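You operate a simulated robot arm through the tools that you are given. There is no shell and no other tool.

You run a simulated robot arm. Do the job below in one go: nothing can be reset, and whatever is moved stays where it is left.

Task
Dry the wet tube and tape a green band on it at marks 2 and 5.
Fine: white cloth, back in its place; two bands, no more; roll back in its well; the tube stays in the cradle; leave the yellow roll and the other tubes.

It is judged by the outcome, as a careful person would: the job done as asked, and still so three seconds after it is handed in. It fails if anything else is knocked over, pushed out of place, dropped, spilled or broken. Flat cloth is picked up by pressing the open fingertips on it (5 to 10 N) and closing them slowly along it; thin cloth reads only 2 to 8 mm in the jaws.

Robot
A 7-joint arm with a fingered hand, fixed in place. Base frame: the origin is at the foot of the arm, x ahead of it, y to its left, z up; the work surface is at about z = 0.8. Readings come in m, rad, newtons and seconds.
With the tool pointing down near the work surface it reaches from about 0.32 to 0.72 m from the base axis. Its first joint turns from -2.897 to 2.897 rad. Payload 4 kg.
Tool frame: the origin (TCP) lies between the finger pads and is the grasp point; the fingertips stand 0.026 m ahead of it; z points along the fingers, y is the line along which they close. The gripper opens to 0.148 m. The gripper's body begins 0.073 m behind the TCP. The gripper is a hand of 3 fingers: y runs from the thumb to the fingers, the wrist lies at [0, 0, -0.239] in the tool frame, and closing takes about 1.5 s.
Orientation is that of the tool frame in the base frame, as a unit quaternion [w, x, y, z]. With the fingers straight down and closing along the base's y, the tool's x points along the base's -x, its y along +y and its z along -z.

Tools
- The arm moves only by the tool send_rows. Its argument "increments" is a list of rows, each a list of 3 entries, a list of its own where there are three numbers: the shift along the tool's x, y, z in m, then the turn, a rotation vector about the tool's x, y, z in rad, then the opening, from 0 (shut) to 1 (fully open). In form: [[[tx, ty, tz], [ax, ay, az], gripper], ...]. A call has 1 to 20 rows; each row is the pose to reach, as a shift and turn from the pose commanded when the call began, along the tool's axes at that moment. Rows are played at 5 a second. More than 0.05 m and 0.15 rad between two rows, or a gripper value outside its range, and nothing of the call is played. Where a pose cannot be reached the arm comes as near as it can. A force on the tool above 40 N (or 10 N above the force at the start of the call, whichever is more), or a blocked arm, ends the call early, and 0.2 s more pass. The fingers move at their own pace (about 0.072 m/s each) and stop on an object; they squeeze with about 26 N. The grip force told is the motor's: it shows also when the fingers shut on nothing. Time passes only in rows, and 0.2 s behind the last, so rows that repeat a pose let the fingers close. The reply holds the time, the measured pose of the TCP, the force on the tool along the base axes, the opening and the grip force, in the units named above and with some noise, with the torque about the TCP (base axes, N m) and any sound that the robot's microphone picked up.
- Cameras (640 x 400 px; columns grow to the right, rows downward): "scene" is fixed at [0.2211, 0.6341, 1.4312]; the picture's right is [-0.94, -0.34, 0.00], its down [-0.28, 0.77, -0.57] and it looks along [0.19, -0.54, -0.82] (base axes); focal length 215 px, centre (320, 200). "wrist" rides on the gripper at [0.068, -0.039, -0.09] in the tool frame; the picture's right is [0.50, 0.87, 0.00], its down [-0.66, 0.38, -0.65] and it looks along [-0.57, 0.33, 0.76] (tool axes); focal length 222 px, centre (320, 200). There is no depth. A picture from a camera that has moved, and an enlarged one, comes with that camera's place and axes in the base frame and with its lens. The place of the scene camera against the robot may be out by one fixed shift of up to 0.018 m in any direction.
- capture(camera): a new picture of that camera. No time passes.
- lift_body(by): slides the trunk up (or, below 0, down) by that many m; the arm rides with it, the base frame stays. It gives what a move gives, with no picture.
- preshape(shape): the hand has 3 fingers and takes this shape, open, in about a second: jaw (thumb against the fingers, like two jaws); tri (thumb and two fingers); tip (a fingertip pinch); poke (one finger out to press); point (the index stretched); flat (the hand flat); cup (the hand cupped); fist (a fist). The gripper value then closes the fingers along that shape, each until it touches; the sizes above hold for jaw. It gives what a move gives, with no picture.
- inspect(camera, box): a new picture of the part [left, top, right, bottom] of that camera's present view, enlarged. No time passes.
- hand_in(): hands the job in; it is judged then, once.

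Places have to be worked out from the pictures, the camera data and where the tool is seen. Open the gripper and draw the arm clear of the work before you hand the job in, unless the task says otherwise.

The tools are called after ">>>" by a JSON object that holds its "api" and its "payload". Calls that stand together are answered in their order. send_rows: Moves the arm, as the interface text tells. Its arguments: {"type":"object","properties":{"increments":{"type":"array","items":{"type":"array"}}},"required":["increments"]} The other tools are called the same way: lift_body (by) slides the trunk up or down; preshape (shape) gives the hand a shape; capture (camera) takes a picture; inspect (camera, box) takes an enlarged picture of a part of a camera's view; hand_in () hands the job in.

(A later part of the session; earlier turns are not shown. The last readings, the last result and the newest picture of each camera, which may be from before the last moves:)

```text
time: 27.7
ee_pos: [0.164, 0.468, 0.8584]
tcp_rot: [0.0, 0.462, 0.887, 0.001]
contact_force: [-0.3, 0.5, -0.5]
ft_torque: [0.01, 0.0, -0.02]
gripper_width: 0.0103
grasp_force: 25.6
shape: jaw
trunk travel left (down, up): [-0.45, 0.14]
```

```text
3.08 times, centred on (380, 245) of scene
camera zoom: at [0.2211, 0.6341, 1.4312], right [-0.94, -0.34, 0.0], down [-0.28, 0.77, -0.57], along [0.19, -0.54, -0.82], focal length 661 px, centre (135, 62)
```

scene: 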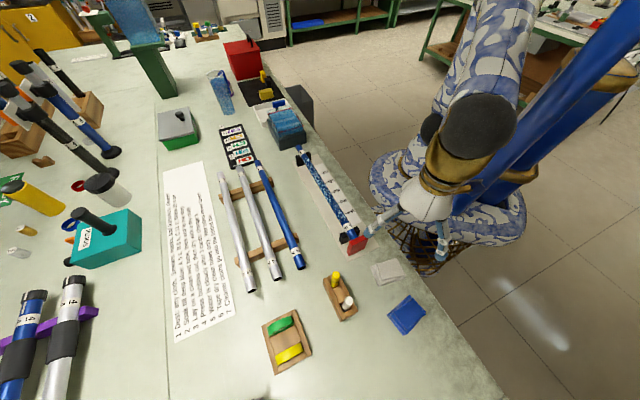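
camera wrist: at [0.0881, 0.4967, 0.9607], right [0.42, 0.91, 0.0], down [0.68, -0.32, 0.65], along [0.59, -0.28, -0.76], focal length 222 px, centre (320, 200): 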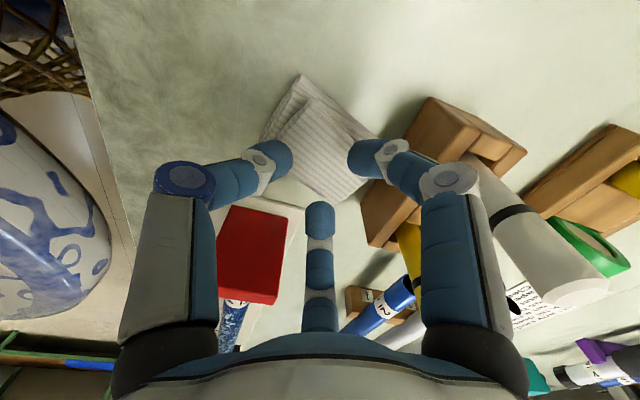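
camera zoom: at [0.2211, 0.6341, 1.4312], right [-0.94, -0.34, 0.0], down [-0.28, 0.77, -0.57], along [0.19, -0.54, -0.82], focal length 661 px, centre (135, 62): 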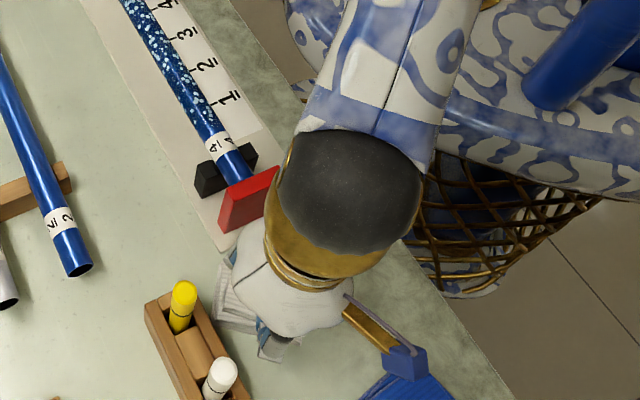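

The fingertips have gathered in over the cloth. I'll stay in place, command full closing, and see what width they settle at.

>>> {"api": "send_rows", "payload": {"increments": [[[0, 0, 0], [0, 0, 0], 0.15], [[0, 0, 0], [0, 0, 0], 0.1], [[0, 0, 0], [0, 0, 0], 0.05], [[0, 0, 0], [0, 0, 0], 0.0], [[0, 0, 0], [0, 0, 0], 0.0], [[0, 0, 0], [0, 0, 0], 0.0]]}}

>>> {"api": "inspect", "payload": {"camera": "wrist", "box": [220, 50, 420, 250]}}

```text
time: 29.1
ee_pos: [0.1639, 0.4675, 0.8589]
tcp_rot: [-0.001, 0.461, 0.887, 0.002]
contact_force: [-0.2, 0.7, 0.2]
ft_torque: [-0.01, -0.01, -0.04]
gripper_width: 0.0066
grasp_force: 26.2
shape: jaw
trunk travel left (down, up): [-0.45, 0.14]
```

```text
2.00 times, centred on (320, 150) of wrist
camera zoom: at [0.0937, 0.5017, 0.9499], right [0.42, 0.91, 0.0], down [0.68, -0.32, 0.65], along [0.59, -0.28, -0.76], focal length 444 px, centre (320, 300)
```

zoom: 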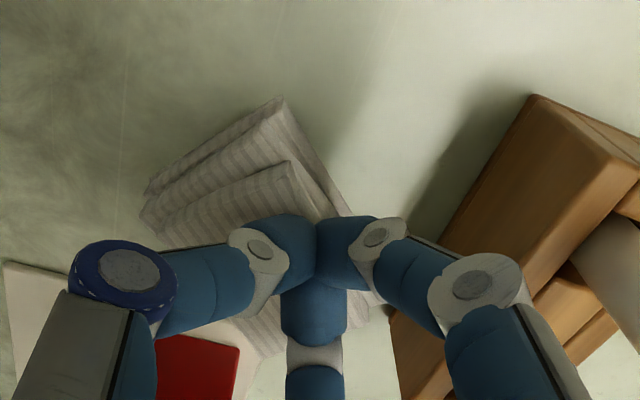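

Width 6.6 mm with 26 N: that's in the thin-cloth range, so it's likely pinched. I'll lift slowly and check.

>>> {"api": "send_rows", "payload": {"increments": [[[0, 0, -0.005], [0, 0, 0], 0.0], [[0, 0, -0.01], [0, 0, 0], 0.0], [[0, 0, -0.015], [0, 0, 0], 0.0], [[0, 0, -0.02], [0, 0, 0], 0.0], [[0, 0, -0.03], [0, 0, 0], 0.0], [[0, 0, -0.04], [0, 0, 0], 0.0]]}}

>>> {"api": "capture", "payload": {"camera": "wrist"}}

>>> {"api": "inspect", "payload": {"camera": "scene", "box": [300, 180, 460, 310]}}

```text
time: 30.5
ee_pos: [0.1626, 0.467, 0.8995]
tcp_rot: [-0.001, 0.462, 0.887, 0.001]
contact_force: [-1.0, -0.1, 0.8]
ft_torque: [-0.02, -0.02, -0.03]
gripper_width: 0.0063
grasp_force: 26.2
shape: jaw
trunk travel left (down, up): [-0.45, 0.14]
```

```text
taken
camera wrist: at [0.0933, 0.501, 0.9902], right [0.42, 0.91, 0.0], down [0.68, -0.32, 0.65], along [0.59, -0.28, -0.76], focal length 222 px, centre (320, 200)
```

wrist: 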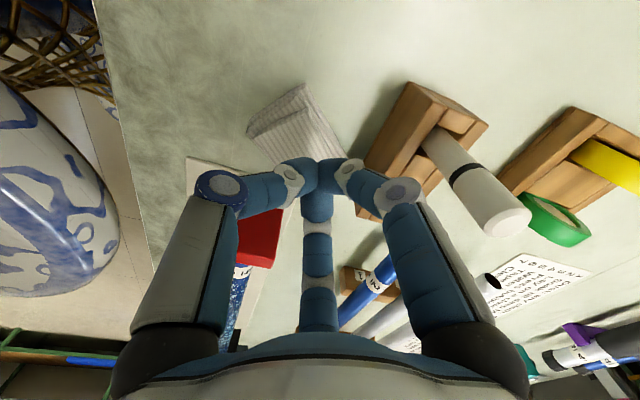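

```text
3.08 times, centred on (380, 245) of scene
camera zoom: at [0.2211, 0.6341, 1.4312], right [-0.94, -0.34, 0.0], down [-0.28, 0.77, -0.57], along [0.19, -0.54, -0.82], focal length 661 px, centre (135, 62)
```

zoom: 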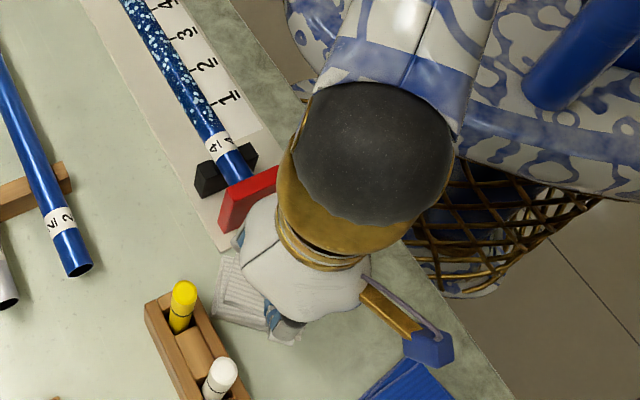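

The width still reads 6.3 mm, yet the pile appears to remain on the table. I'll zoom in to see whether a corner/layer is actually held.

>>> {"api": "inspect", "payload": {"camera": "wrist", "box": [230, 70, 390, 220]}}

>>> {"api": "inspect", "payload": {"camera": "scene", "box": [340, 240, 400, 300]}}

```text
2.67 times, centred on (310, 145) of wrist
camera zoom: at [0.0933, 0.501, 0.9902], right [0.42, 0.91, 0.0], down [0.68, -0.32, 0.65], along [0.59, -0.28, -0.76], focal length 592 px, centre (347, 347)
```

zoom: 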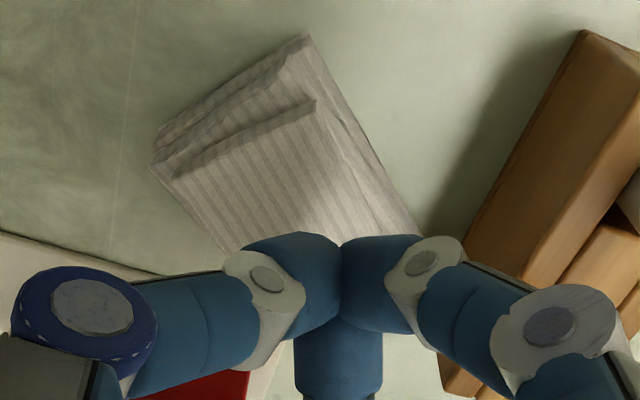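

```text
6.67 times, centred on (370, 270) of scene
camera zoom: at [0.2211, 0.6341, 1.4312], right [-0.94, -0.34, 0.0], down [-0.28, 0.77, -0.57], along [0.19, -0.54, -0.82], focal length 1432 px, centre (-13, -267)
```

zoom: 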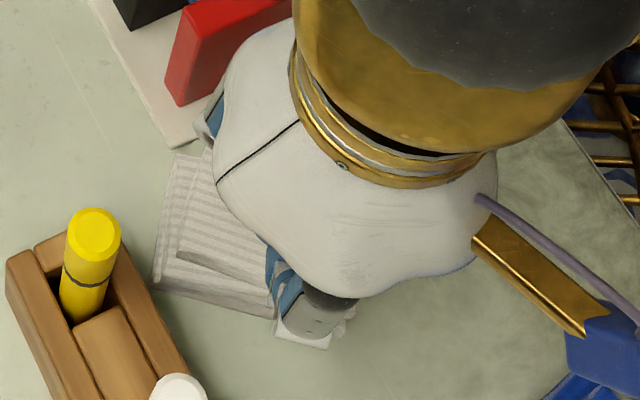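

I'll raise a further 6 cm to see clearly whether the pile stays behind.

>>> {"api": "send_rows", "payload": {"increments": [[[0, 0, -0.03], [0, 0, 0], 0.0], [[0, 0, -0.06], [0, 0, 0], 0.0], [[0, 0, -0.06], [0, 0, 0], 0.0]]}}

>>> {"api": "inspect", "payload": {"camera": "wrist", "box": [230, 70, 390, 220]}}

>>> {"api": "inspect", "payload": {"camera": "scene", "box": [320, 220, 420, 310]}}

```text
time: 31.3
ee_pos: [0.1622, 0.4678, 0.9604]
tcp_rot: [-0.001, 0.462, 0.887, 0.001]
contact_force: [-0.9, -0.5, 0.2]
ft_torque: [0.0, 0.01, -0.02]
gripper_width: 0.0066
grasp_force: 25.8
shape: jaw
trunk travel left (down, up): [-0.45, 0.14]
```

```text
2.67 times, centred on (310, 145) of wrist
camera zoom: at [0.0936, 0.5009, 1.0501], right [0.42, 0.91, 0.0], down [0.68, -0.32, 0.65], along [0.59, -0.27, -0.76], focal length 592 px, centre (347, 347)
```

zoom: 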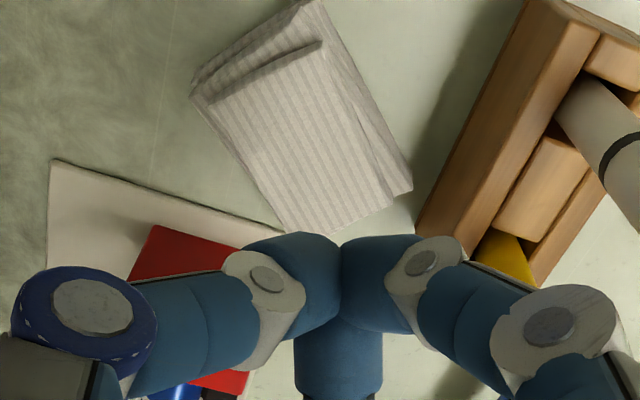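

```text
4.44 times, centred on (370, 265) of scene
camera zoom: at [0.2211, 0.6341, 1.4312], right [-0.94, -0.34, 0.0], down [-0.28, 0.77, -0.57], along [0.19, -0.54, -0.82], focal length 955 px, centre (98, -89)
```

zoom: 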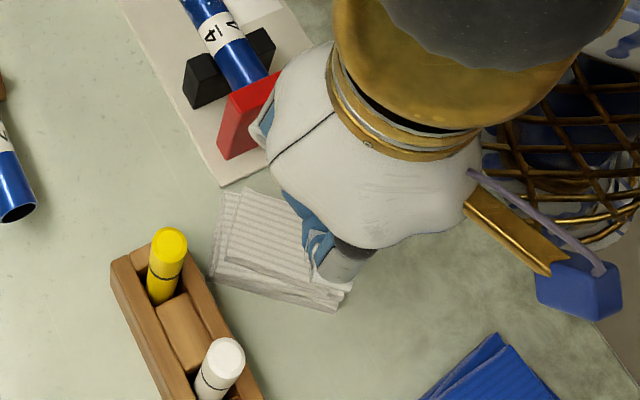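

The pile stayed on the table while the jaws read 6.6 mm, so I can't tell what that reading means. I'll go over the now‑empty original spot (0.10, 0.41), and use it to check the empty-close reading and the table contact height.

>>> {"api": "send_rows", "payload": {"increments": [[[-0.003, -0.028, 0], [0, 0, 0], 0.0], [[-0.006, -0.056, 0], [0, 0, 0], 0.0], [[-0.012, -0.084, 0], [0, 0, 0], 0.0], [[-0.012, -0.084, 0.03], [0, 0, 0], 0.0], [[-0.012, -0.084, 0.06], [0, 0, 0], 0.0], [[-0.012, -0.084, 0.085], [0, 0, 0], 0.0], [[-0.012, -0.084, 0.085], [0, 0, 0], 0.0]]}}

>>> {"api": "capture", "payload": {"camera": "wrist"}}

>>> {"api": "inspect", "payload": {"camera": "scene", "box": [320, 200, 440, 320]}}

```text
time: 32.9
ee_pos: [0.1009, 0.4103, 0.874]
tcp_rot: [0.0, 0.462, 0.887, 0.001]
contact_force: [-1.1, -0.7, -0.8]
ft_torque: [0.02, 0.01, 0.02]
gripper_width: 0.0064
grasp_force: 26.0
shape: jaw
trunk travel left (down, up): [-0.45, 0.14]
```

```text
taken
camera wrist: at [0.0314, 0.4429, 0.9645], right [0.42, 0.91, 0.0], down [0.68, -0.32, 0.65], along [0.59, -0.28, -0.76], focal length 222 px, centre (320, 200)
```

wrist: 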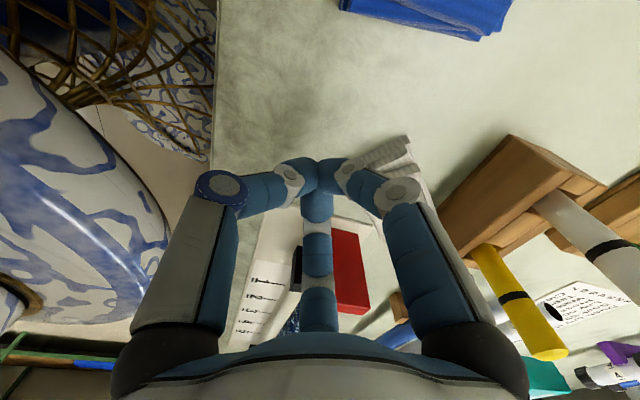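

```text
3.33 times, centred on (380, 260) of scene
camera zoom: at [0.2211, 0.6341, 1.4312], right [-0.94, -0.34, 0.0], down [-0.28, 0.77, -0.57], along [0.19, -0.54, -0.82], focal length 716 px, centre (120, 0)
```

zoom: 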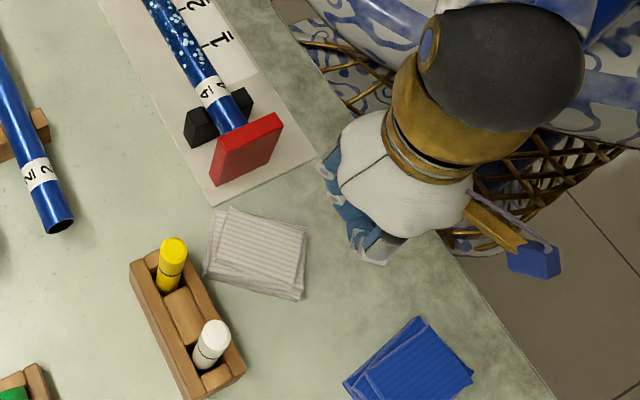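

The cloth is plainly still on the table, so nothing is held. I'll reopen to 0.25, re-close to check the empty reading, then feel for the table surface here.

>>> {"api": "send_rows", "payload": {"increments": [[[0, 0, 0], [0, 0, 0], 0.25], [[0, 0, 0], [0, 0, 0], 0.25], [[0, 0, 0], [0, 0, 0], 0.25], [[0, 0, 0.008], [0, 0, 0], 0.25], [[0, 0, 0.016], [0, 0, 0], 0.25], [[0, 0, 0.02], [0, 0, 0], 0.25]]}}

```text
time: 34.3
ee_pos: [0.1007, 0.41, 0.855]
tcp_rot: [0.0, 0.462, 0.887, 0.0]
contact_force: [0.5, -0.8, -0.2]
ft_torque: [0.02, -0.01, 0.02]
gripper_width: 0.0366
grasp_force: 0.0
shape: jaw
trunk travel left (down, up): [-0.45, 0.14]
```

Free at 0.855. Going down in 2 mm steps to find the table.

>>> {"api": "send_rows", "payload": {"increments": [[[0, 0, 0.002], [0, 0, 0], 0.25], [[0, 0, 0.004], [0, 0, 0], 0.25], [[0, 0, 0.006], [0, 0, 0], 0.25]]}}

```text
time: 35.1
ee_pos: [0.1011, 0.4094, 0.8495]
tcp_rot: [0.0, 0.462, 0.887, 0.001]
contact_force: [0.8, -0.5, 0.3]
ft_torque: [0.01, 0.02, 0.0]
gripper_width: 0.037
grasp_force: 0.1
shape: jaw
trunk travel left (down, up): [-0.45, 0.14]
```

>>> {"api": "send_rows", "payload": {"increments": [[[0, 0, 0.0015], [0, 0, 0], 0.25], [[0, 0, 0.003], [0, 0, 0], 0.25], [[0, 0, 0.0045], [0, 0, 0], 0.25]]}}

```text
time: 35.9
ee_pos: [0.1004, 0.4114, 0.8456]
tcp_rot: [0.0, 0.462, 0.887, 0.002]
contact_force: [-0.7, 1.0, 0.3]
ft_torque: [0.0, 0.0, -0.02]
gripper_width: 0.0369
grasp_force: 0.1
shape: jaw
trunk travel left (down, up): [-0.45, 0.14]
```

Still no contact at 0.846; continuing down in 1.5 mm steps.

>>> {"api": "send_rows", "payload": {"increments": [[[0, 0, 0.0015], [0, 0, 0], 0.25], [[0, 0, 0.003], [0, 0, 0], 0.25], [[0, 0, 0.0045], [0, 0, 0], 0.25]]}}

```text
time: 36.7
ee_pos: [0.1012, 0.4102, 0.8395]
tcp_rot: [0.0, 0.462, 0.887, 0.001]
contact_force: [-0.1, -0.2, 0.2]
ft_torque: [0.02, 0.02, 0.02]
gripper_width: 0.0369
grasp_force: 0.1
shape: jaw
trunk travel left (down, up): [-0.45, 0.14]
```

Free at 0.8395. Continuing in small steps.

>>> {"api": "send_rows", "payload": {"increments": [[[0, 0, 0.0015], [0, 0, 0], 0.25], [[0, 0, 0.003], [0, 0, 0], 0.25], [[0, 0, 0.0045], [0, 0, 0], 0.25]]}}

```text
time: 37.5
ee_pos: [0.1008, 0.4116, 0.834]
tcp_rot: [0.001, 0.461, 0.887, 0.001]
contact_force: [-0.2, 0.2, 0.4]
ft_torque: [0.01, -0.03, -0.01]
gripper_width: 0.0368
grasp_force: 0.1
shape: jaw
trunk travel left (down, up): [-0.45, 0.14]
```

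Still free at 0.834. Continuing.

>>> {"api": "send_rows", "payload": {"increments": [[[0, 0, 0.0015], [0, 0, 0], 0.25], [[0, 0, 0.003], [0, 0, 0], 0.25], [[0, 0, 0.0045], [0, 0, 0], 0.25]]}}

```text
time: 38.3
ee_pos: [0.1012, 0.4094, 0.8306]
tcp_rot: [0.0, 0.462, 0.887, 0.002]
contact_force: [-0.2, -0.1, -0.4]
ft_torque: [-0.02, -0.01, 0.0]
gripper_width: 0.0367
grasp_force: 0.0
shape: jaw
trunk travel left (down, up): [-0.45, 0.14]
```

The table must be just under tip height here (free at TCP 0.8306), so the cloth pile is about 3 cm thick. I'll rise, close fully in air to learn the empty reading, and look at this spot.

>>> {"api": "send_rows", "payload": {"increments": [[[0, 0, -0.03], [0, 0, 0], 0.25], [[0, 0, -0.06], [0, 0, 0], 0.15], [[0, 0, -0.09], [0, 0, 0], 0.0], [[0, 0, -0.11], [0, 0, 0], 0.0], [[0, 0, -0.11], [0, 0, 0], 0.0], [[0, 0, -0.11], [0, 0, 0], 0.0]]}}

>>> {"api": "capture", "payload": {"camera": "wrist"}}

>>> {"api": "inspect", "payload": {"camera": "scene", "box": [320, 200, 440, 320]}}

```text
time: 39.7
ee_pos: [0.1, 0.4085, 0.9413]
tcp_rot: [0.001, 0.462, 0.887, 0.001]
contact_force: [0.2, -0.1, -0.1]
ft_torque: [0.02, -0.04, 0.01]
gripper_width: 0.0
grasp_force: 25.3
shape: jaw
trunk travel left (down, up): [-0.45, 0.14]
```

```text
taken
camera wrist: at [0.0304, 0.4425, 1.0319], right [0.42, 0.91, 0.0], down [0.68, -0.32, 0.65], along [0.59, -0.28, -0.76], focal length 222 px, centre (320, 200)
```

wrist: 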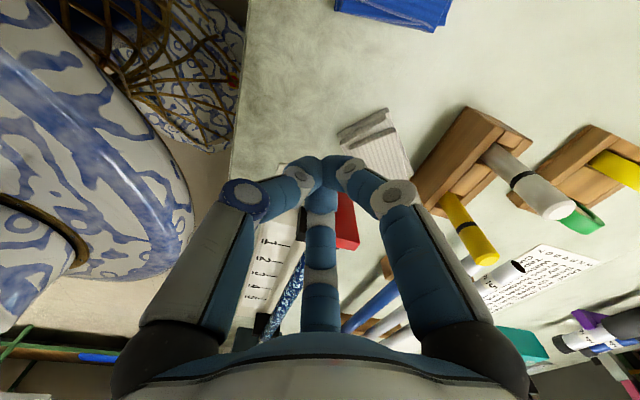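

```text
3.33 times, centred on (380, 260) of scene
camera zoom: at [0.2211, 0.6341, 1.4312], right [-0.94, -0.34, 0.0], down [-0.28, 0.77, -0.57], along [0.19, -0.54, -0.82], focal length 716 px, centre (120, 0)
```

zoom: 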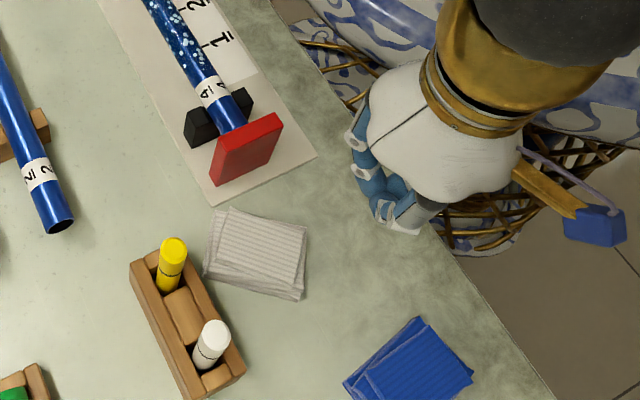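

An empty close reads 0.0 and the original spot is bare. Since the pile is a ~3 cm thick folded block, I'll instead grip it by its sides: raise, turn the hand so the thumb is on the +x end (away from the holder) and the two fingers on the long sides.

>>> {"api": "send_rows", "payload": {"increments": [[[0, 0, -0.03], [0, 0, -0.14], 0.2], [[0, 0, -0.06], [0, 0, -0.28], 0.4], [[0, 0, -0.07], [0, 0, -0.42], 0.55], [[0, 0, -0.07], [0, 0, -0.56], 0.55], [[0, 0, -0.07], [0, 0, -0.7], 0.55], [[0, 0, -0.07], [0, 0, -0.84], 0.55], [[0, 0, -0.07], [0, 0, -0.98], 0.55], [[0, 0, -0.07], [0, 0, -1.12], 0.55], [[0, 0, -0.07], [0, 0, -1.26], 0.55], [[0, 0, -0.07], [0, 0, -1.4], 0.55], [[0, 0, -0.07], [0, 0, -1.54], 0.55], [[0, 0, -0.07], [0, 0, -1.68], 0.55], [[0, 0, -0.07], [0, 0, -1.82], 0.55], [[0, 0, -0.07], [0, 0, -1.96], 0.55], [[0, 0, -0.07], [0, 0, -2.1], 0.55], [[0, 0, -0.07], [0, 0, -2.24], 0.55], [[0, 0, -0.07], [0, 0, -2.38], 0.55], [[0, 0, -0.07], [0, 0, -2.52], 0.55], [[0, 0, -0.07], [0, 0, -2.55], 0.55]]}}

>>> {"api": "capture", "payload": {"camera": "wrist"}}

```text
time: 43.7
ee_pos: [0.1009, 0.4105, 1.0119]
tcp_rot: [-0.001, 0.714, -0.7, 0.001]
contact_force: [-0.9, -0.3, 0.3]
ft_torque: [0.01, 0.02, 0.0]
gripper_width: 0.0808
grasp_force: 0.0
shape: jaw
trunk travel left (down, up): [-0.45, 0.14]
```

```text
taken
camera wrist: at [0.1424, 0.3436, 1.1013], right [-0.86, -0.52, 0.0], down [-0.39, 0.65, 0.65], along [-0.34, 0.56, -0.76], focal length 222 px, centre (320, 200)
```

wrist: 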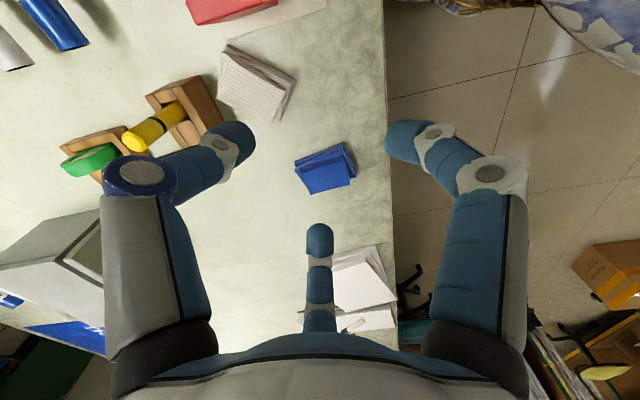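

Orientation reached: thumb now toward +x, fingers toward −x/±y. I'll move over the pile at about (0.173, 0.447), staying above the pens, and look.

>>> {"api": "send_rows", "payload": {"increments": [[[-0.009, -0.018, 0.012], [0, 0, 0], 0.55], [[-0.018, -0.036, 0.024], [0, 0, 0], 0.55], [[-0.027, -0.054, 0.036], [0, 0, 0], 0.55], [[-0.035, -0.0727, 0.048], [0, 0, 0], 0.55], [[-0.035, -0.0727, 0.055], [0, 0, 0], 0.55], [[-0.035, -0.0727, 0.055], [0, 0, 0], 0.55]]}}

>>> {"api": "capture", "payload": {"camera": "wrist"}}

>>> {"api": "inspect", "payload": {"camera": "scene", "box": [310, 180, 450, 310]}}

```text
time: 45.1
ee_pos: [0.1739, 0.4458, 0.9559]
tcp_rot: [-0.002, 0.714, -0.7, 0.0]
contact_force: [-0.5, 0.4, -0.8]
ft_torque: [-0.02, 0.01, -0.04]
gripper_width: 0.0808
grasp_force: 0.1
shape: jaw
trunk travel left (down, up): [-0.45, 0.14]
```

```text
taken
camera wrist: at [0.2152, 0.3795, 1.0463], right [-0.86, -0.52, 0.0], down [-0.39, 0.65, 0.65], along [-0.34, 0.56, -0.76], focal length 222 px, centre (320, 200)
```

wrist: 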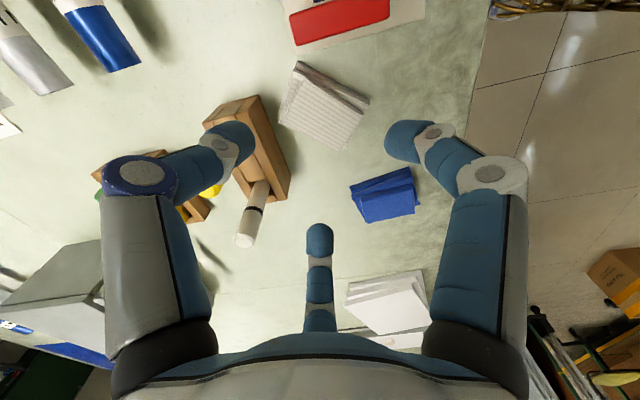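

```text
3.08 times, centred on (380, 245) of scene
camera zoom: at [0.2211, 0.6341, 1.4312], right [-0.94, -0.34, 0.0], down [-0.28, 0.77, -0.57], along [0.19, -0.54, -0.82], focal length 661 px, centre (135, 62)
```

zoom: 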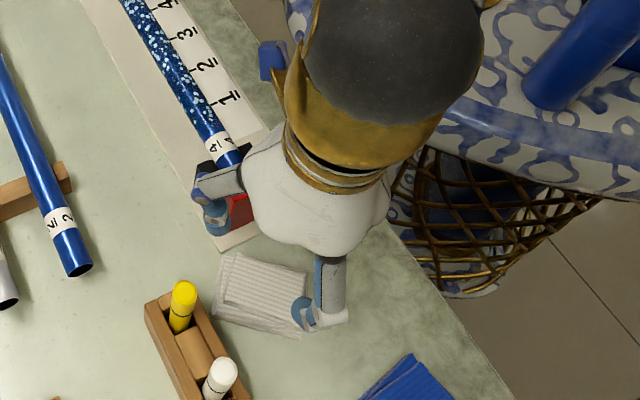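

I'll zoom the wrist view on the pile to measure its outline for the side grip.

>>> {"api": "inspect", "payload": {"camera": "wrist", "box": [200, 40, 400, 165]}}

```text
3.20 times, centred on (300, 102) of wrist
camera zoom: at [0.2152, 0.3795, 1.0463], right [-0.86, -0.52, 0.0], down [-0.39, 0.65, 0.65], along [-0.34, 0.56, -0.76], focal length 711 px, centre (384, 512)
```

zoom: 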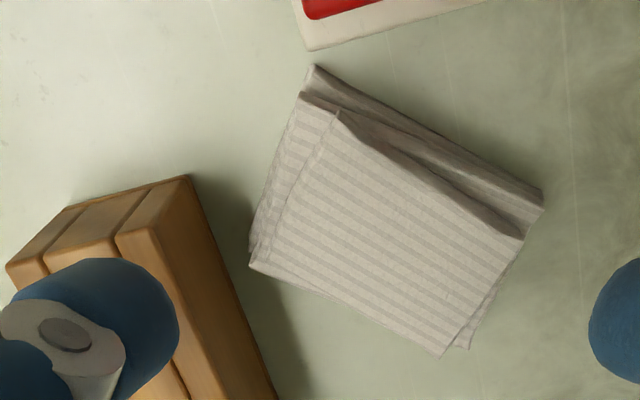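

The holder's corner is only ~2 cm from the pile, too tight for a side grip here. I'll close the fingers and use them as a light press to drag the pile back toward its original place first; lowering over its centre now.

>>> {"api": "send_rows", "payload": {"increments": [[[-0.001, 0.003, 0.0], [0, 0, 0], 0.3], [[-0.002, 0.007, 0.01], [0, 0, 0], 0.1], [[-0.002, 0.007, 0.04], [0, 0, 0], 0.0], [[-0.002, 0.007, 0.065], [0, 0, 0], 0.0], [[-0.002, 0.007, 0.085], [0, 0, 0], 0.0], [[-0.002, 0.007, 0.085], [0, 0, 0], 0.0]]}}

>>> {"api": "capture", "payload": {"camera": "wrist"}}

```text
time: 46.5
ee_pos: [0.1667, 0.4489, 0.8703]
tcp_rot: [0.0, 0.714, -0.7, -0.001]
contact_force: [0.1, -0.1, 0.3]
ft_torque: [0.0, -0.05, 0.02]
gripper_width: 0.0003
grasp_force: 26.0
shape: jaw
trunk travel left (down, up): [-0.45, 0.14]
```

```text
taken
camera wrist: at [0.2082, 0.3818, 0.9598], right [-0.86, -0.52, 0.0], down [-0.39, 0.65, 0.65], along [-0.34, 0.56, -0.76], focal length 222 px, centre (320, 200)
```

wrist: 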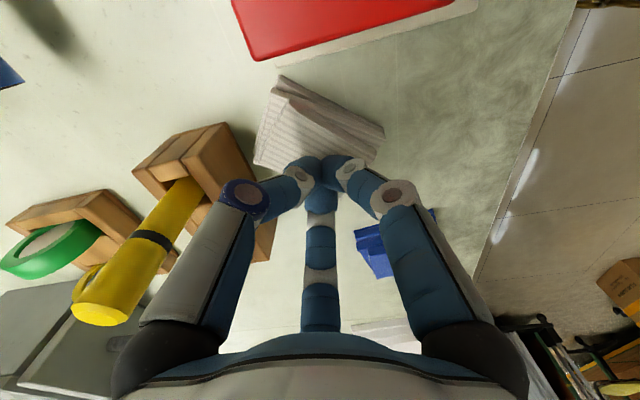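

Hand is closed just above the pile. Lowering in 2 mm steps to a light press.

>>> {"api": "send_rows", "payload": {"increments": [[[0, 0, 0.002], [0, 0, 0], 0.0], [[0, 0, 0.004], [0, 0, 0], 0.0], [[0, 0, 0.006], [0, 0, 0], 0.0], [[0, 0, 0.008], [0, 0, 0], 0.0]]}}

```text
time: 47.5
ee_pos: [0.167, 0.4485, 0.8626]
tcp_rot: [-0.002, 0.714, -0.7, -0.001]
contact_force: [-0.5, -0.4, 6.4]
ft_torque: [0.01, 0.05, 0.02]
gripper_width: 0.0
grasp_force: 26.2
shape: jaw
trunk travel left (down, up): [-0.45, 0.14]
```

6.4 N pressing on the pile. Now I drag slowly toward the original place.

>>> {"api": "send_rows", "payload": {"increments": [[[0.0045, 0.008, 0.0005], [0, 0, 0], 0.0], [[0.009, 0.016, 0.0005], [0, 0, 0], 0.0], [[0.0135, 0.024, 0.0005], [0, 0, 0], 0.0], [[0.018, 0.032, 0.0005], [0, 0, 0], 0.0]]}}

>>> {"api": "capture", "payload": {"camera": "wrist"}}

```text
time: 48.5
ee_pos: [0.1373, 0.4307, 0.8618]
tcp_rot: [-0.002, 0.714, -0.701, -0.001]
contact_force: [7.1, 2.4, 22.3]
ft_torque: [0.1, -0.31, 0.01]
gripper_width: 0.0
grasp_force: 25.8
shape: jaw
trunk travel left (down, up): [-0.45, 0.14]
```

```text
taken
camera wrist: at [0.1772, 0.3641, 0.9528], right [-0.86, -0.52, 0.0], down [-0.39, 0.64, 0.66], along [-0.34, 0.56, -0.75], focal length 222 px, centre (320, 200)
```

wrist: 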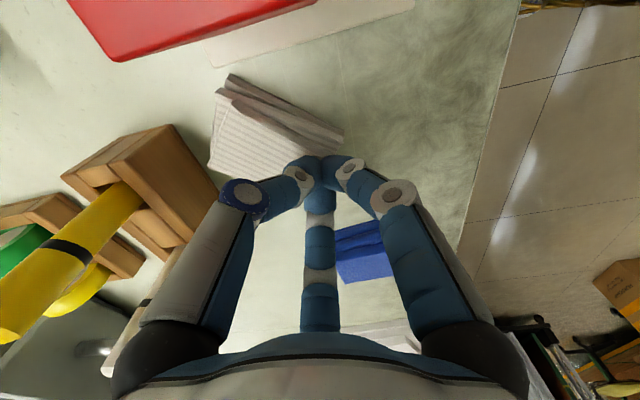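

The tips just slid over the pile (22 N, pile barely moved), so dragging by pressing is no good. I'll lift off and re-measure.

>>> {"api": "send_rows", "payload": {"increments": [[[0, 0, -0.01], [0, 0, 0], 0.0], [[0, 0, -0.04], [0, 0, 0], 0.0], [[0, 0, -0.08], [0, 0, 0], 0.0], [[0, 0, -0.12], [0, 0, 0], 0.0]]}}

>>> {"api": "capture", "payload": {"camera": "wrist"}}

>>> {"api": "inspect", "payload": {"camera": "wrist", "box": [180, 60, 380, 185]}}

>>> {"api": "inspect", "payload": {"camera": "scene", "box": [310, 220, 430, 310]}}

```text
time: 49.5
ee_pos: [0.1355, 0.4288, 0.9827]
tcp_rot: [-0.001, 0.714, -0.7, 0.0]
contact_force: [-0.1, 0.0, 0.0]
ft_torque: [-0.04, -0.03, -0.01]
gripper_width: 0.0
grasp_force: 26.4
shape: jaw
trunk travel left (down, up): [-0.45, 0.14]
```

```text
taken
camera wrist: at [0.176, 0.362, 1.0727], right [-0.86, -0.52, 0.0], down [-0.39, 0.65, 0.65], along [-0.34, 0.56, -0.76], focal length 222 px, centre (320, 200)
```

wrist: 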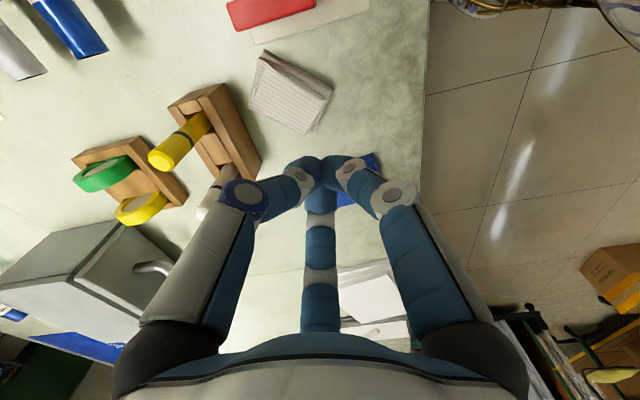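

```text
3.20 times, centred on (280, 122) of wrist
camera zoom: at [0.176, 0.362, 1.0727], right [-0.86, -0.52, 0.0], down [-0.39, 0.65, 0.65], along [-0.34, 0.56, -0.76], focal length 711 px, centre (448, 448)
```

zoom: 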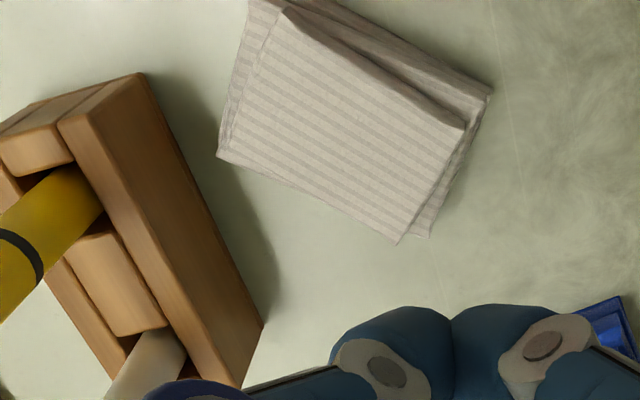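

```text
4.44 times, centred on (370, 265) of scene
camera zoom: at [0.2211, 0.6341, 1.4312], right [-0.94, -0.34, 0.0], down [-0.28, 0.77, -0.57], along [0.19, -0.54, -0.82], focal length 955 px, centre (98, -89)
```

zoom: 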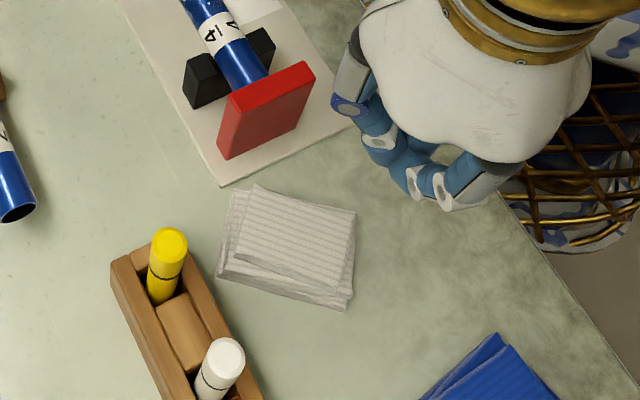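

The pile is centred near (0.163, 0.448) with its long axis about along x. I'll turn the hand so the thumb goes to the −x end and the fingers to the long sides (thumb to −x keeps everything clear of holder, pens and stop).

>>> {"api": "send_rows", "payload": {"increments": [[[0, 0, 0], [0, 0, 0.147], 0.2], [[0, 0, 0], [0, 0, 0.294], 0.4], [[0, 0, 0], [0, 0, 0.441], 0.55], [[0, 0, 0], [0, 0, 0.588], 0.55], [[0, 0, 0], [0, 0, 0.735], 0.55], [[0, 0, 0], [0, 0, 0.882], 0.55], [[0, 0, 0], [0, 0, 1.029], 0.55], [[0, 0, 0], [0, 0, 1.176], 0.55], [[0, 0, 0], [0, 0, 1.323], 0.55], [[0, 0, 0], [0, 0, 1.47], 0.55], [[0, 0, 0], [0, 0, 1.617], 0.55], [[0, 0, 0], [0, 0, 1.764], 0.55], [[0, 0, 0], [0, 0, 1.911], 0.55], [[0, 0, 0], [0, 0, 2.058], 0.55], [[0, 0, 0], [0, 0, 2.205], 0.55], [[0, 0, 0], [0, 0, 2.352], 0.55], [[0, 0, 0], [0, 0, 2.499], 0.55], [[0, 0, 0], [0, 0, 2.646], 0.55], [[0, 0, 0], [0, 0, 2.793], 0.55], [[0, 0, 0], [0, 0, 2.94], 0.55]]}}

>>> {"api": "capture", "payload": {"camera": "wrist"}}

```text
time: 53.7
ee_pos: [0.1337, 0.4297, 0.9825]
tcp_rot: [0.0, 0.626, 0.78, 0.001]
contact_force: [0.0, 0.1, -0.5]
ft_torque: [-0.01, 0.02, 0.0]
gripper_width: 0.0808
grasp_force: 0.0
shape: jaw
trunk travel left (down, up): [-0.45, 0.14]
```

```text
taken
camera wrist: at [0.0828, 0.4873, 1.073], right [0.74, 0.68, 0.0], down [0.51, -0.56, 0.65], along [0.44, -0.48, -0.76], focal length 222 px, centre (320, 200)
```

wrist: 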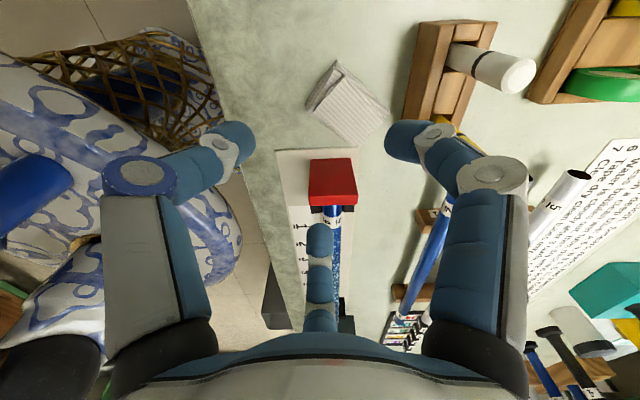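

Turn complete (closing line at about 12°). I'll zoom to locate the pile precisely before going down.

>>> {"api": "inspect", "payload": {"camera": "wrist", "box": [270, 30, 470, 155]}}

```text
3.20 times, centred on (370, 92) of wrist
camera zoom: at [0.0828, 0.4873, 1.073], right [0.74, 0.68, 0.0], down [0.51, -0.56, 0.65], along [0.44, -0.48, -0.76], focal length 711 px, centre (160, 544)
```

zoom: 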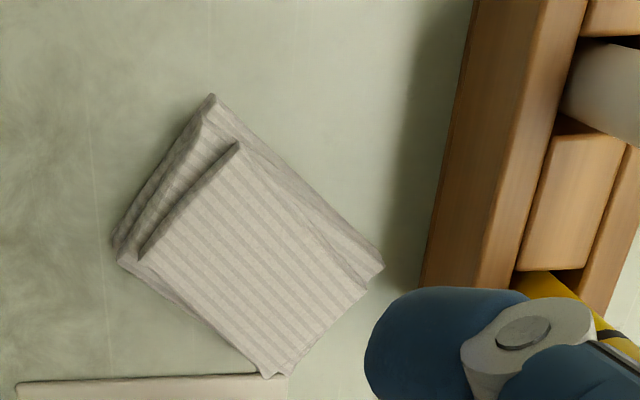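

The pile spans about x 0.125–0.208, y 0.414–0.472 and the holder's corner is at (0.234, 0.471). A thumb on the +x end fits after all and would push the pile away from the holder, so I'll turn the hand back to that orientation (y at ~183°).

>>> {"api": "send_rows", "payload": {"increments": [[[0, 0, 0], [0, 0, -0.149], 0.6], [[0, 0, 0], [0, 0, -0.298], 0.6], [[0, 0, 0], [0, 0, -0.447], 0.6], [[0, 0, 0], [0, 0, -0.596], 0.6], [[0, 0, 0], [0, 0, -0.745], 0.6], [[0, 0, 0], [0, 0, -0.894], 0.6], [[0, 0, 0], [0, 0, -1.043], 0.6], [[0, 0, 0], [0, 0, -1.192], 0.6], [[0, 0, 0], [0, 0, -1.341], 0.6], [[0, 0, 0], [0, 0, -1.49], 0.6], [[0, 0, 0], [0, 0, -1.639], 0.6], [[0, 0, 0], [0, 0, -1.788], 0.6], [[0, 0, 0], [0, 0, -1.937], 0.6], [[0, 0, 0], [0, 0, -2.086], 0.6], [[0, 0, 0], [0, 0, -2.235], 0.6], [[0, 0, 0], [0, 0, -2.384], 0.6], [[0, 0, 0], [0, 0, -2.533], 0.6], [[0, 0, 0], [0, 0, -2.682], 0.6], [[0, 0, 0], [0, 0, -2.831], 0.6], [[0, 0, 0], [0, 0, -2.98], 0.6]]}}

```text
time: 57.9
ee_pos: [0.1346, 0.4294, 0.9826]
tcp_rot: [-0.001, 0.728, -0.685, 0.0]
contact_force: [0.8, 0.6, 0.3]
ft_torque: [-0.03, -0.04, -0.03]
gripper_width: 0.0881
grasp_force: 0.0
shape: jaw
trunk travel left (down, up): [-0.45, 0.14]
```

Orientation reached. Moving over the pile (TCP 0.173, 0.443) and part way down, then a look.

>>> {"api": "send_rows", "payload": {"increments": [[[-0.004, -0.013, 0.01], [0, 0, 0], 0.6], [[-0.008, -0.026, 0.02], [0, 0, 0], 0.6], [[-0.0114, -0.0391, 0.03], [0, 0, 0], 0.6], [[-0.0114, -0.0391, 0.055], [0, 0, 0], 0.6], [[-0.0114, -0.0391, 0.08], [0, 0, 0], 0.6], [[-0.0114, -0.0391, 0.08], [0, 0, 0], 0.6]]}}

>>> {"api": "capture", "payload": {"camera": "wrist"}}

>>> {"api": "inspect", "payload": {"camera": "scene", "box": [310, 200, 430, 310]}}

```text
time: 59.3
ee_pos: [0.1751, 0.4447, 0.9016]
tcp_rot: [-0.001, 0.728, -0.686, 0.0]
contact_force: [-0.2, -0.1, 0.0]
ft_torque: [0.0, 0.0, 0.0]
gripper_width: 0.0881
grasp_force: 0.0
shape: jaw
trunk travel left (down, up): [-0.45, 0.14]
```

```text
taken
camera wrist: at [0.2175, 0.3785, 0.9919], right [-0.83, -0.55, 0.0], down [-0.42, 0.63, 0.65], along [-0.36, 0.55, -0.76], focal length 222 px, centre (320, 200)
```

wrist: 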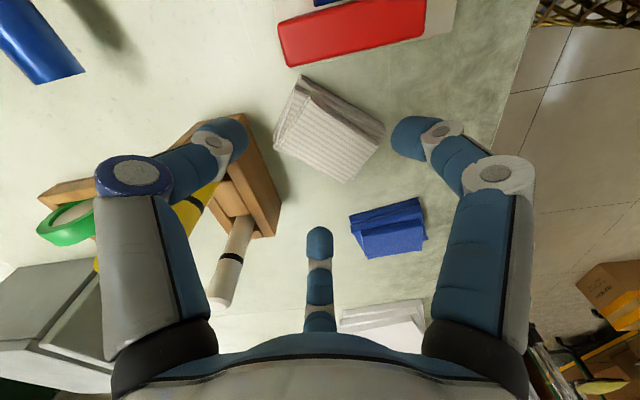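

```text
3.64 times, centred on (370, 255) of scene
camera zoom: at [0.2211, 0.6341, 1.4312], right [-0.94, -0.34, 0.0], down [-0.28, 0.77, -0.57], along [0.19, -0.54, -0.82], focal length 781 px, centre (138, 0)
```

zoom: 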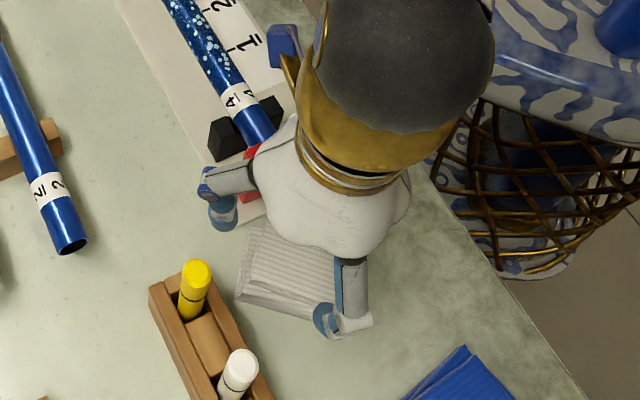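

The thumb will come down close to the holder's corner, so I'll zoom to measure that gap.

>>> {"api": "inspect", "payload": {"camera": "wrist", "box": [160, 60, 400, 210]}}

```text
2.67 times, centred on (280, 135) of wrist
camera zoom: at [0.2175, 0.3785, 0.9919], right [-0.83, -0.55, 0.0], down [-0.42, 0.63, 0.65], along [-0.36, 0.55, -0.76], focal length 592 px, centre (427, 373)
```

zoom: 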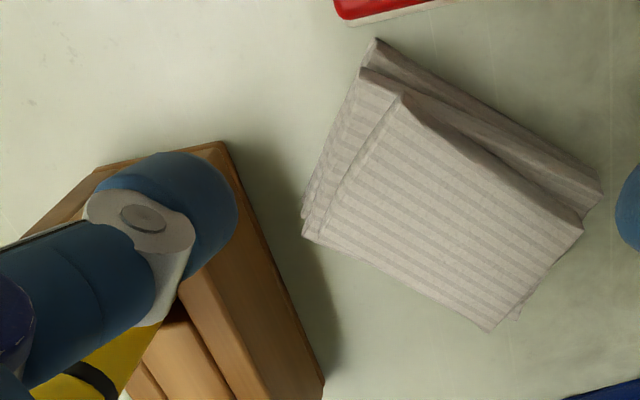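

Holder's base corner is at (0.235, 0.472), giving about 1.5 cm clearance for the thumb. I'll lower around the pile to TCP z≈0.837.

>>> {"api": "send_rows", "payload": {"increments": [[[0.001, 0.002, 0.015], [0, 0, 0], 0.6], [[0.001, 0.002, 0.03], [0, 0, 0], 0.6], [[0.001, 0.002, 0.045], [0, 0, 0], 0.6], [[0.001, 0.002, 0.055], [0, 0, 0], 0.6], [[0.001, 0.002, 0.064], [0, 0, 0], 0.6], [[0.001, 0.002, 0.064], [0, 0, 0], 0.6]]}}

>>> {"api": "capture", "payload": {"camera": "wrist"}}

>>> {"api": "inspect", "payload": {"camera": "scene", "box": [310, 200, 430, 310]}}

```text
time: 60.7
ee_pos: [0.1706, 0.4424, 0.8396]
tcp_rot: [-0.001, 0.728, -0.686, 0.0]
contact_force: [-0.9, -0.9, -0.1]
ft_torque: [-0.01, 0.0, 0.03]
gripper_width: 0.0883
grasp_force: 0.2
shape: jaw
trunk travel left (down, up): [-0.45, 0.14]
```

```text
taken
camera wrist: at [0.2144, 0.3774, 0.929], right [-0.84, -0.55, 0.0], down [-0.42, 0.63, 0.65], along [-0.36, 0.55, -0.76], focal length 222 px, centre (320, 200)
```

wrist: 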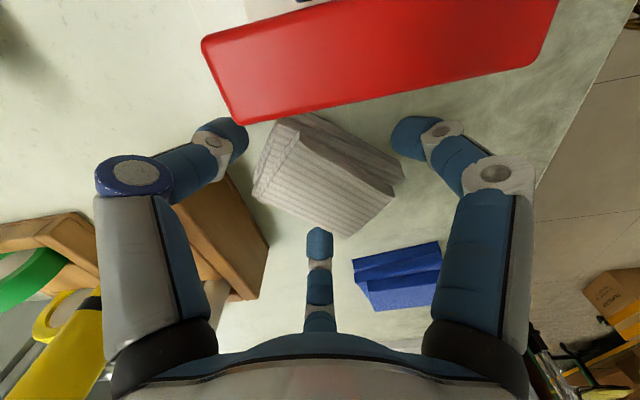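

```text
3.64 times, centred on (370, 255) of scene
camera zoom: at [0.2211, 0.6341, 1.4312], right [-0.94, -0.34, 0.0], down [-0.28, 0.77, -0.57], along [0.19, -0.54, -0.82], focal length 781 px, centre (138, 0)
```

zoom: 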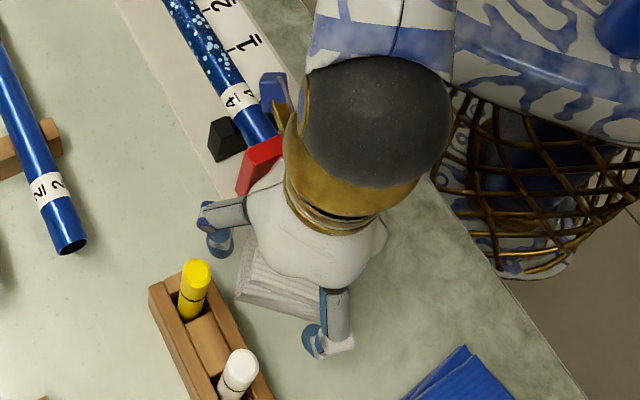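

No contact, the pile is nicely caged by the three fingers. I'll drop 3 mm more and close gently on its sides.

>>> {"api": "send_rows", "payload": {"increments": [[[0, 0, 0.003], [0, 0, 0], 0.58], [[0, 0, 0.003], [0, 0, 0], 0.54], [[0, 0, 0.003], [0, 0, 0], 0.5], [[0, 0, 0.003], [0, 0, 0], 0.47], [[0, 0, 0.003], [0, 0, 0], 0.44], [[0, 0, 0.003], [0, 0, 0], 0.41]]}}

>>> {"api": "capture", "payload": {"camera": "wrist"}}

```text
time: 62.1
ee_pos: [0.1707, 0.4424, 0.836]
tcp_rot: [-0.001, 0.728, -0.686, 0.0]
contact_force: [-0.4, -0.6, -0.2]
ft_torque: [-0.01, 0.0, -0.03]
gripper_width: 0.0628
grasp_force: 3.1
shape: jaw
trunk travel left (down, up): [-0.45, 0.14]
```

```text
taken
camera wrist: at [0.2154, 0.3777, 0.9264], right [-0.84, -0.55, 0.0], down [-0.42, 0.63, 0.65], along [-0.36, 0.55, -0.76], focal length 222 px, centre (320, 200)
```

wrist: 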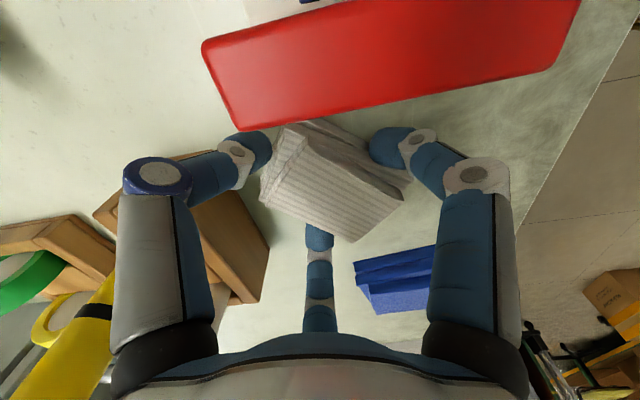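

The tips are now touching the sides (3 N, 63 mm). Closing further.

>>> {"api": "send_rows", "payload": {"increments": [[[0, 0, 0], [0, 0, 0], 0.38], [[0, 0, 0], [0, 0, 0], 0.35], [[0, 0, 0], [0, 0, 0], 0.32], [[0, 0, 0], [0, 0, 0], 0.3], [[0, 0, 0], [0, 0, 0], 0.3]]}}

>>> {"api": "capture", "payload": {"camera": "wrist"}}

```text
time: 63.3
ee_pos: [0.1706, 0.4427, 0.836]
tcp_rot: [-0.001, 0.728, -0.686, 0.0]
contact_force: [1.7, 0.3, 0.9]
ft_torque: [0.01, -0.09, 0.02]
gripper_width: 0.058
grasp_force: 25.7
shape: jaw
trunk travel left (down, up): [-0.45, 0.14]
```

```text
taken
camera wrist: at [0.2154, 0.3777, 0.9263], right [-0.84, -0.55, 0.0], down [-0.42, 0.63, 0.65], along [-0.36, 0.55, -0.76], focal length 222 px, centre (320, 200)
```

wrist: 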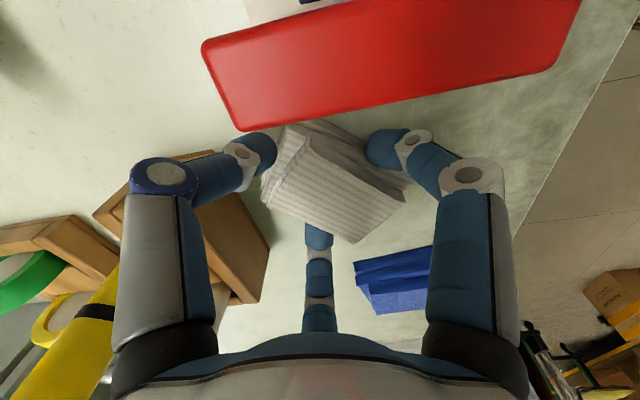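

Gripped: stopped at 58 mm with 26 N. I'll lift slowly by 3 cm and check.

>>> {"api": "send_rows", "payload": {"increments": [[[0, 0, -0.004], [0, 0, 0], 0.25], [[0, 0, -0.008], [0, 0, 0], 0.25], [[0, 0, -0.014], [0, 0, 0], 0.25], [[0, 0, -0.022], [0, 0, 0], 0.25], [[0, 0, -0.03], [0, 0, 0], 0.25], [[0, 0, -0.03], [0, 0, 0], 0.25]]}}

>>> {"api": "capture", "payload": {"camera": "wrist"}}

>>> {"api": "inspect", "payload": {"camera": "scene", "box": [310, 200, 430, 310]}}

```text
time: 64.7
ee_pos: [0.1715, 0.4433, 0.8654]
tcp_rot: [-0.001, 0.728, -0.686, 0.0]
contact_force: [-0.1, 0.5, 0.1]
ft_torque: [0.02, -0.02, 0.02]
gripper_width: 0.0575
grasp_force: 25.4
shape: jaw
trunk travel left (down, up): [-0.45, 0.14]
```

```text
taken
camera wrist: at [0.2161, 0.3781, 0.9547], right [-0.84, -0.55, 0.0], down [-0.42, 0.63, 0.65], along [-0.36, 0.55, -0.76], focal length 222 px, centre (320, 200)
```

wrist: 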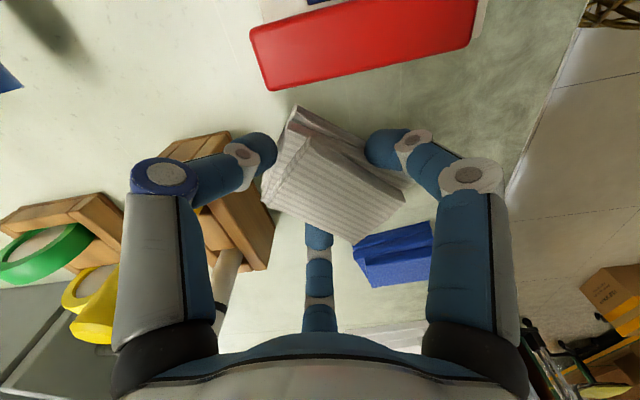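

```text
3.64 times, centred on (370, 255) of scene
camera zoom: at [0.2211, 0.6341, 1.4312], right [-0.94, -0.34, 0.0], down [-0.28, 0.77, -0.57], along [0.19, -0.54, -0.82], focal length 781 px, centre (138, 0)
```

zoom: 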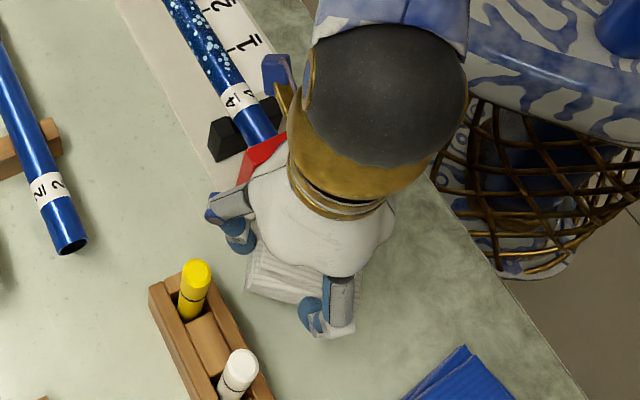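

The pile is held and rises with the hand. By cross-checking views, the wet tube's axis seems to be at z≈0.87 along the line x+y≈0.573. I'll lift to 1.02 m, turn the hand to line up with the tube (y toward the stop) and move over the tube middle to look.

>>> {"api": "send_rows", "payload": {"increments": [[[0, 0, -0.04], [0, 0, 0], 0.25], [[0, 0, -0.08], [0, 0, 0], 0.25], [[0, 0, -0.12], [0, 0, 0], 0.25], [[0, 0, -0.155], [0, 0, 0.1], 0.25], [[0, 0, -0.155], [0, 0, 0.24], 0.25], [[0, 0, -0.155], [0, 0, 0.38], 0.25], [[0, 0, -0.155], [0, 0, 0.52], 0.25], [[0, 0, -0.155], [0, 0, 0.66], 0.25], [[0, 0, -0.155], [0, 0, 0.78], 0.25], [[0, 0, -0.155], [0, 0, 0.846], 0.25]]}}

>>> {"api": "capture", "payload": {"camera": "wrist"}}

>>> {"api": "inspect", "payload": {"camera": "scene", "box": [270, 130, 430, 260]}}

```text
time: 66.9
ee_pos: [0.1703, 0.4419, 1.0197]
tcp_rot: [0.001, -0.381, 0.925, 0.0]
contact_force: [-0.3, 0.1, -0.3]
ft_torque: [-0.01, 0.0, -0.02]
gripper_width: 0.0568
grasp_force: 25.6
shape: jaw
trunk travel left (down, up): [-0.45, 0.14]
```

```text
taken
camera wrist: at [0.1515, 0.3675, 1.1102], right [-0.96, 0.26, 0.0], down [0.2, 0.73, 0.66], along [0.17, 0.63, -0.76], focal length 222 px, centre (320, 200)
```

wrist: 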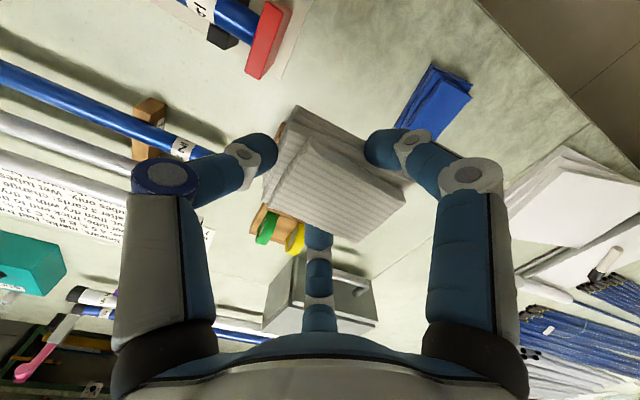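

```text
3.08 times, centred on (350, 195) of scene
camera zoom: at [0.2211, 0.6341, 1.4312], right [-0.94, -0.34, 0.0], down [-0.28, 0.77, -0.57], along [0.19, -0.54, -0.82], focal length 661 px, centre (228, 215)
```

zoom: 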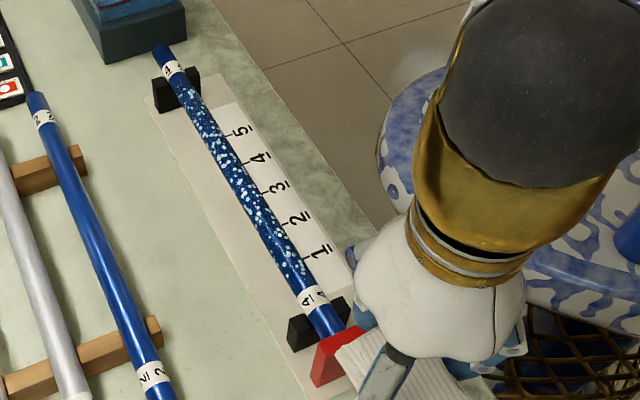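

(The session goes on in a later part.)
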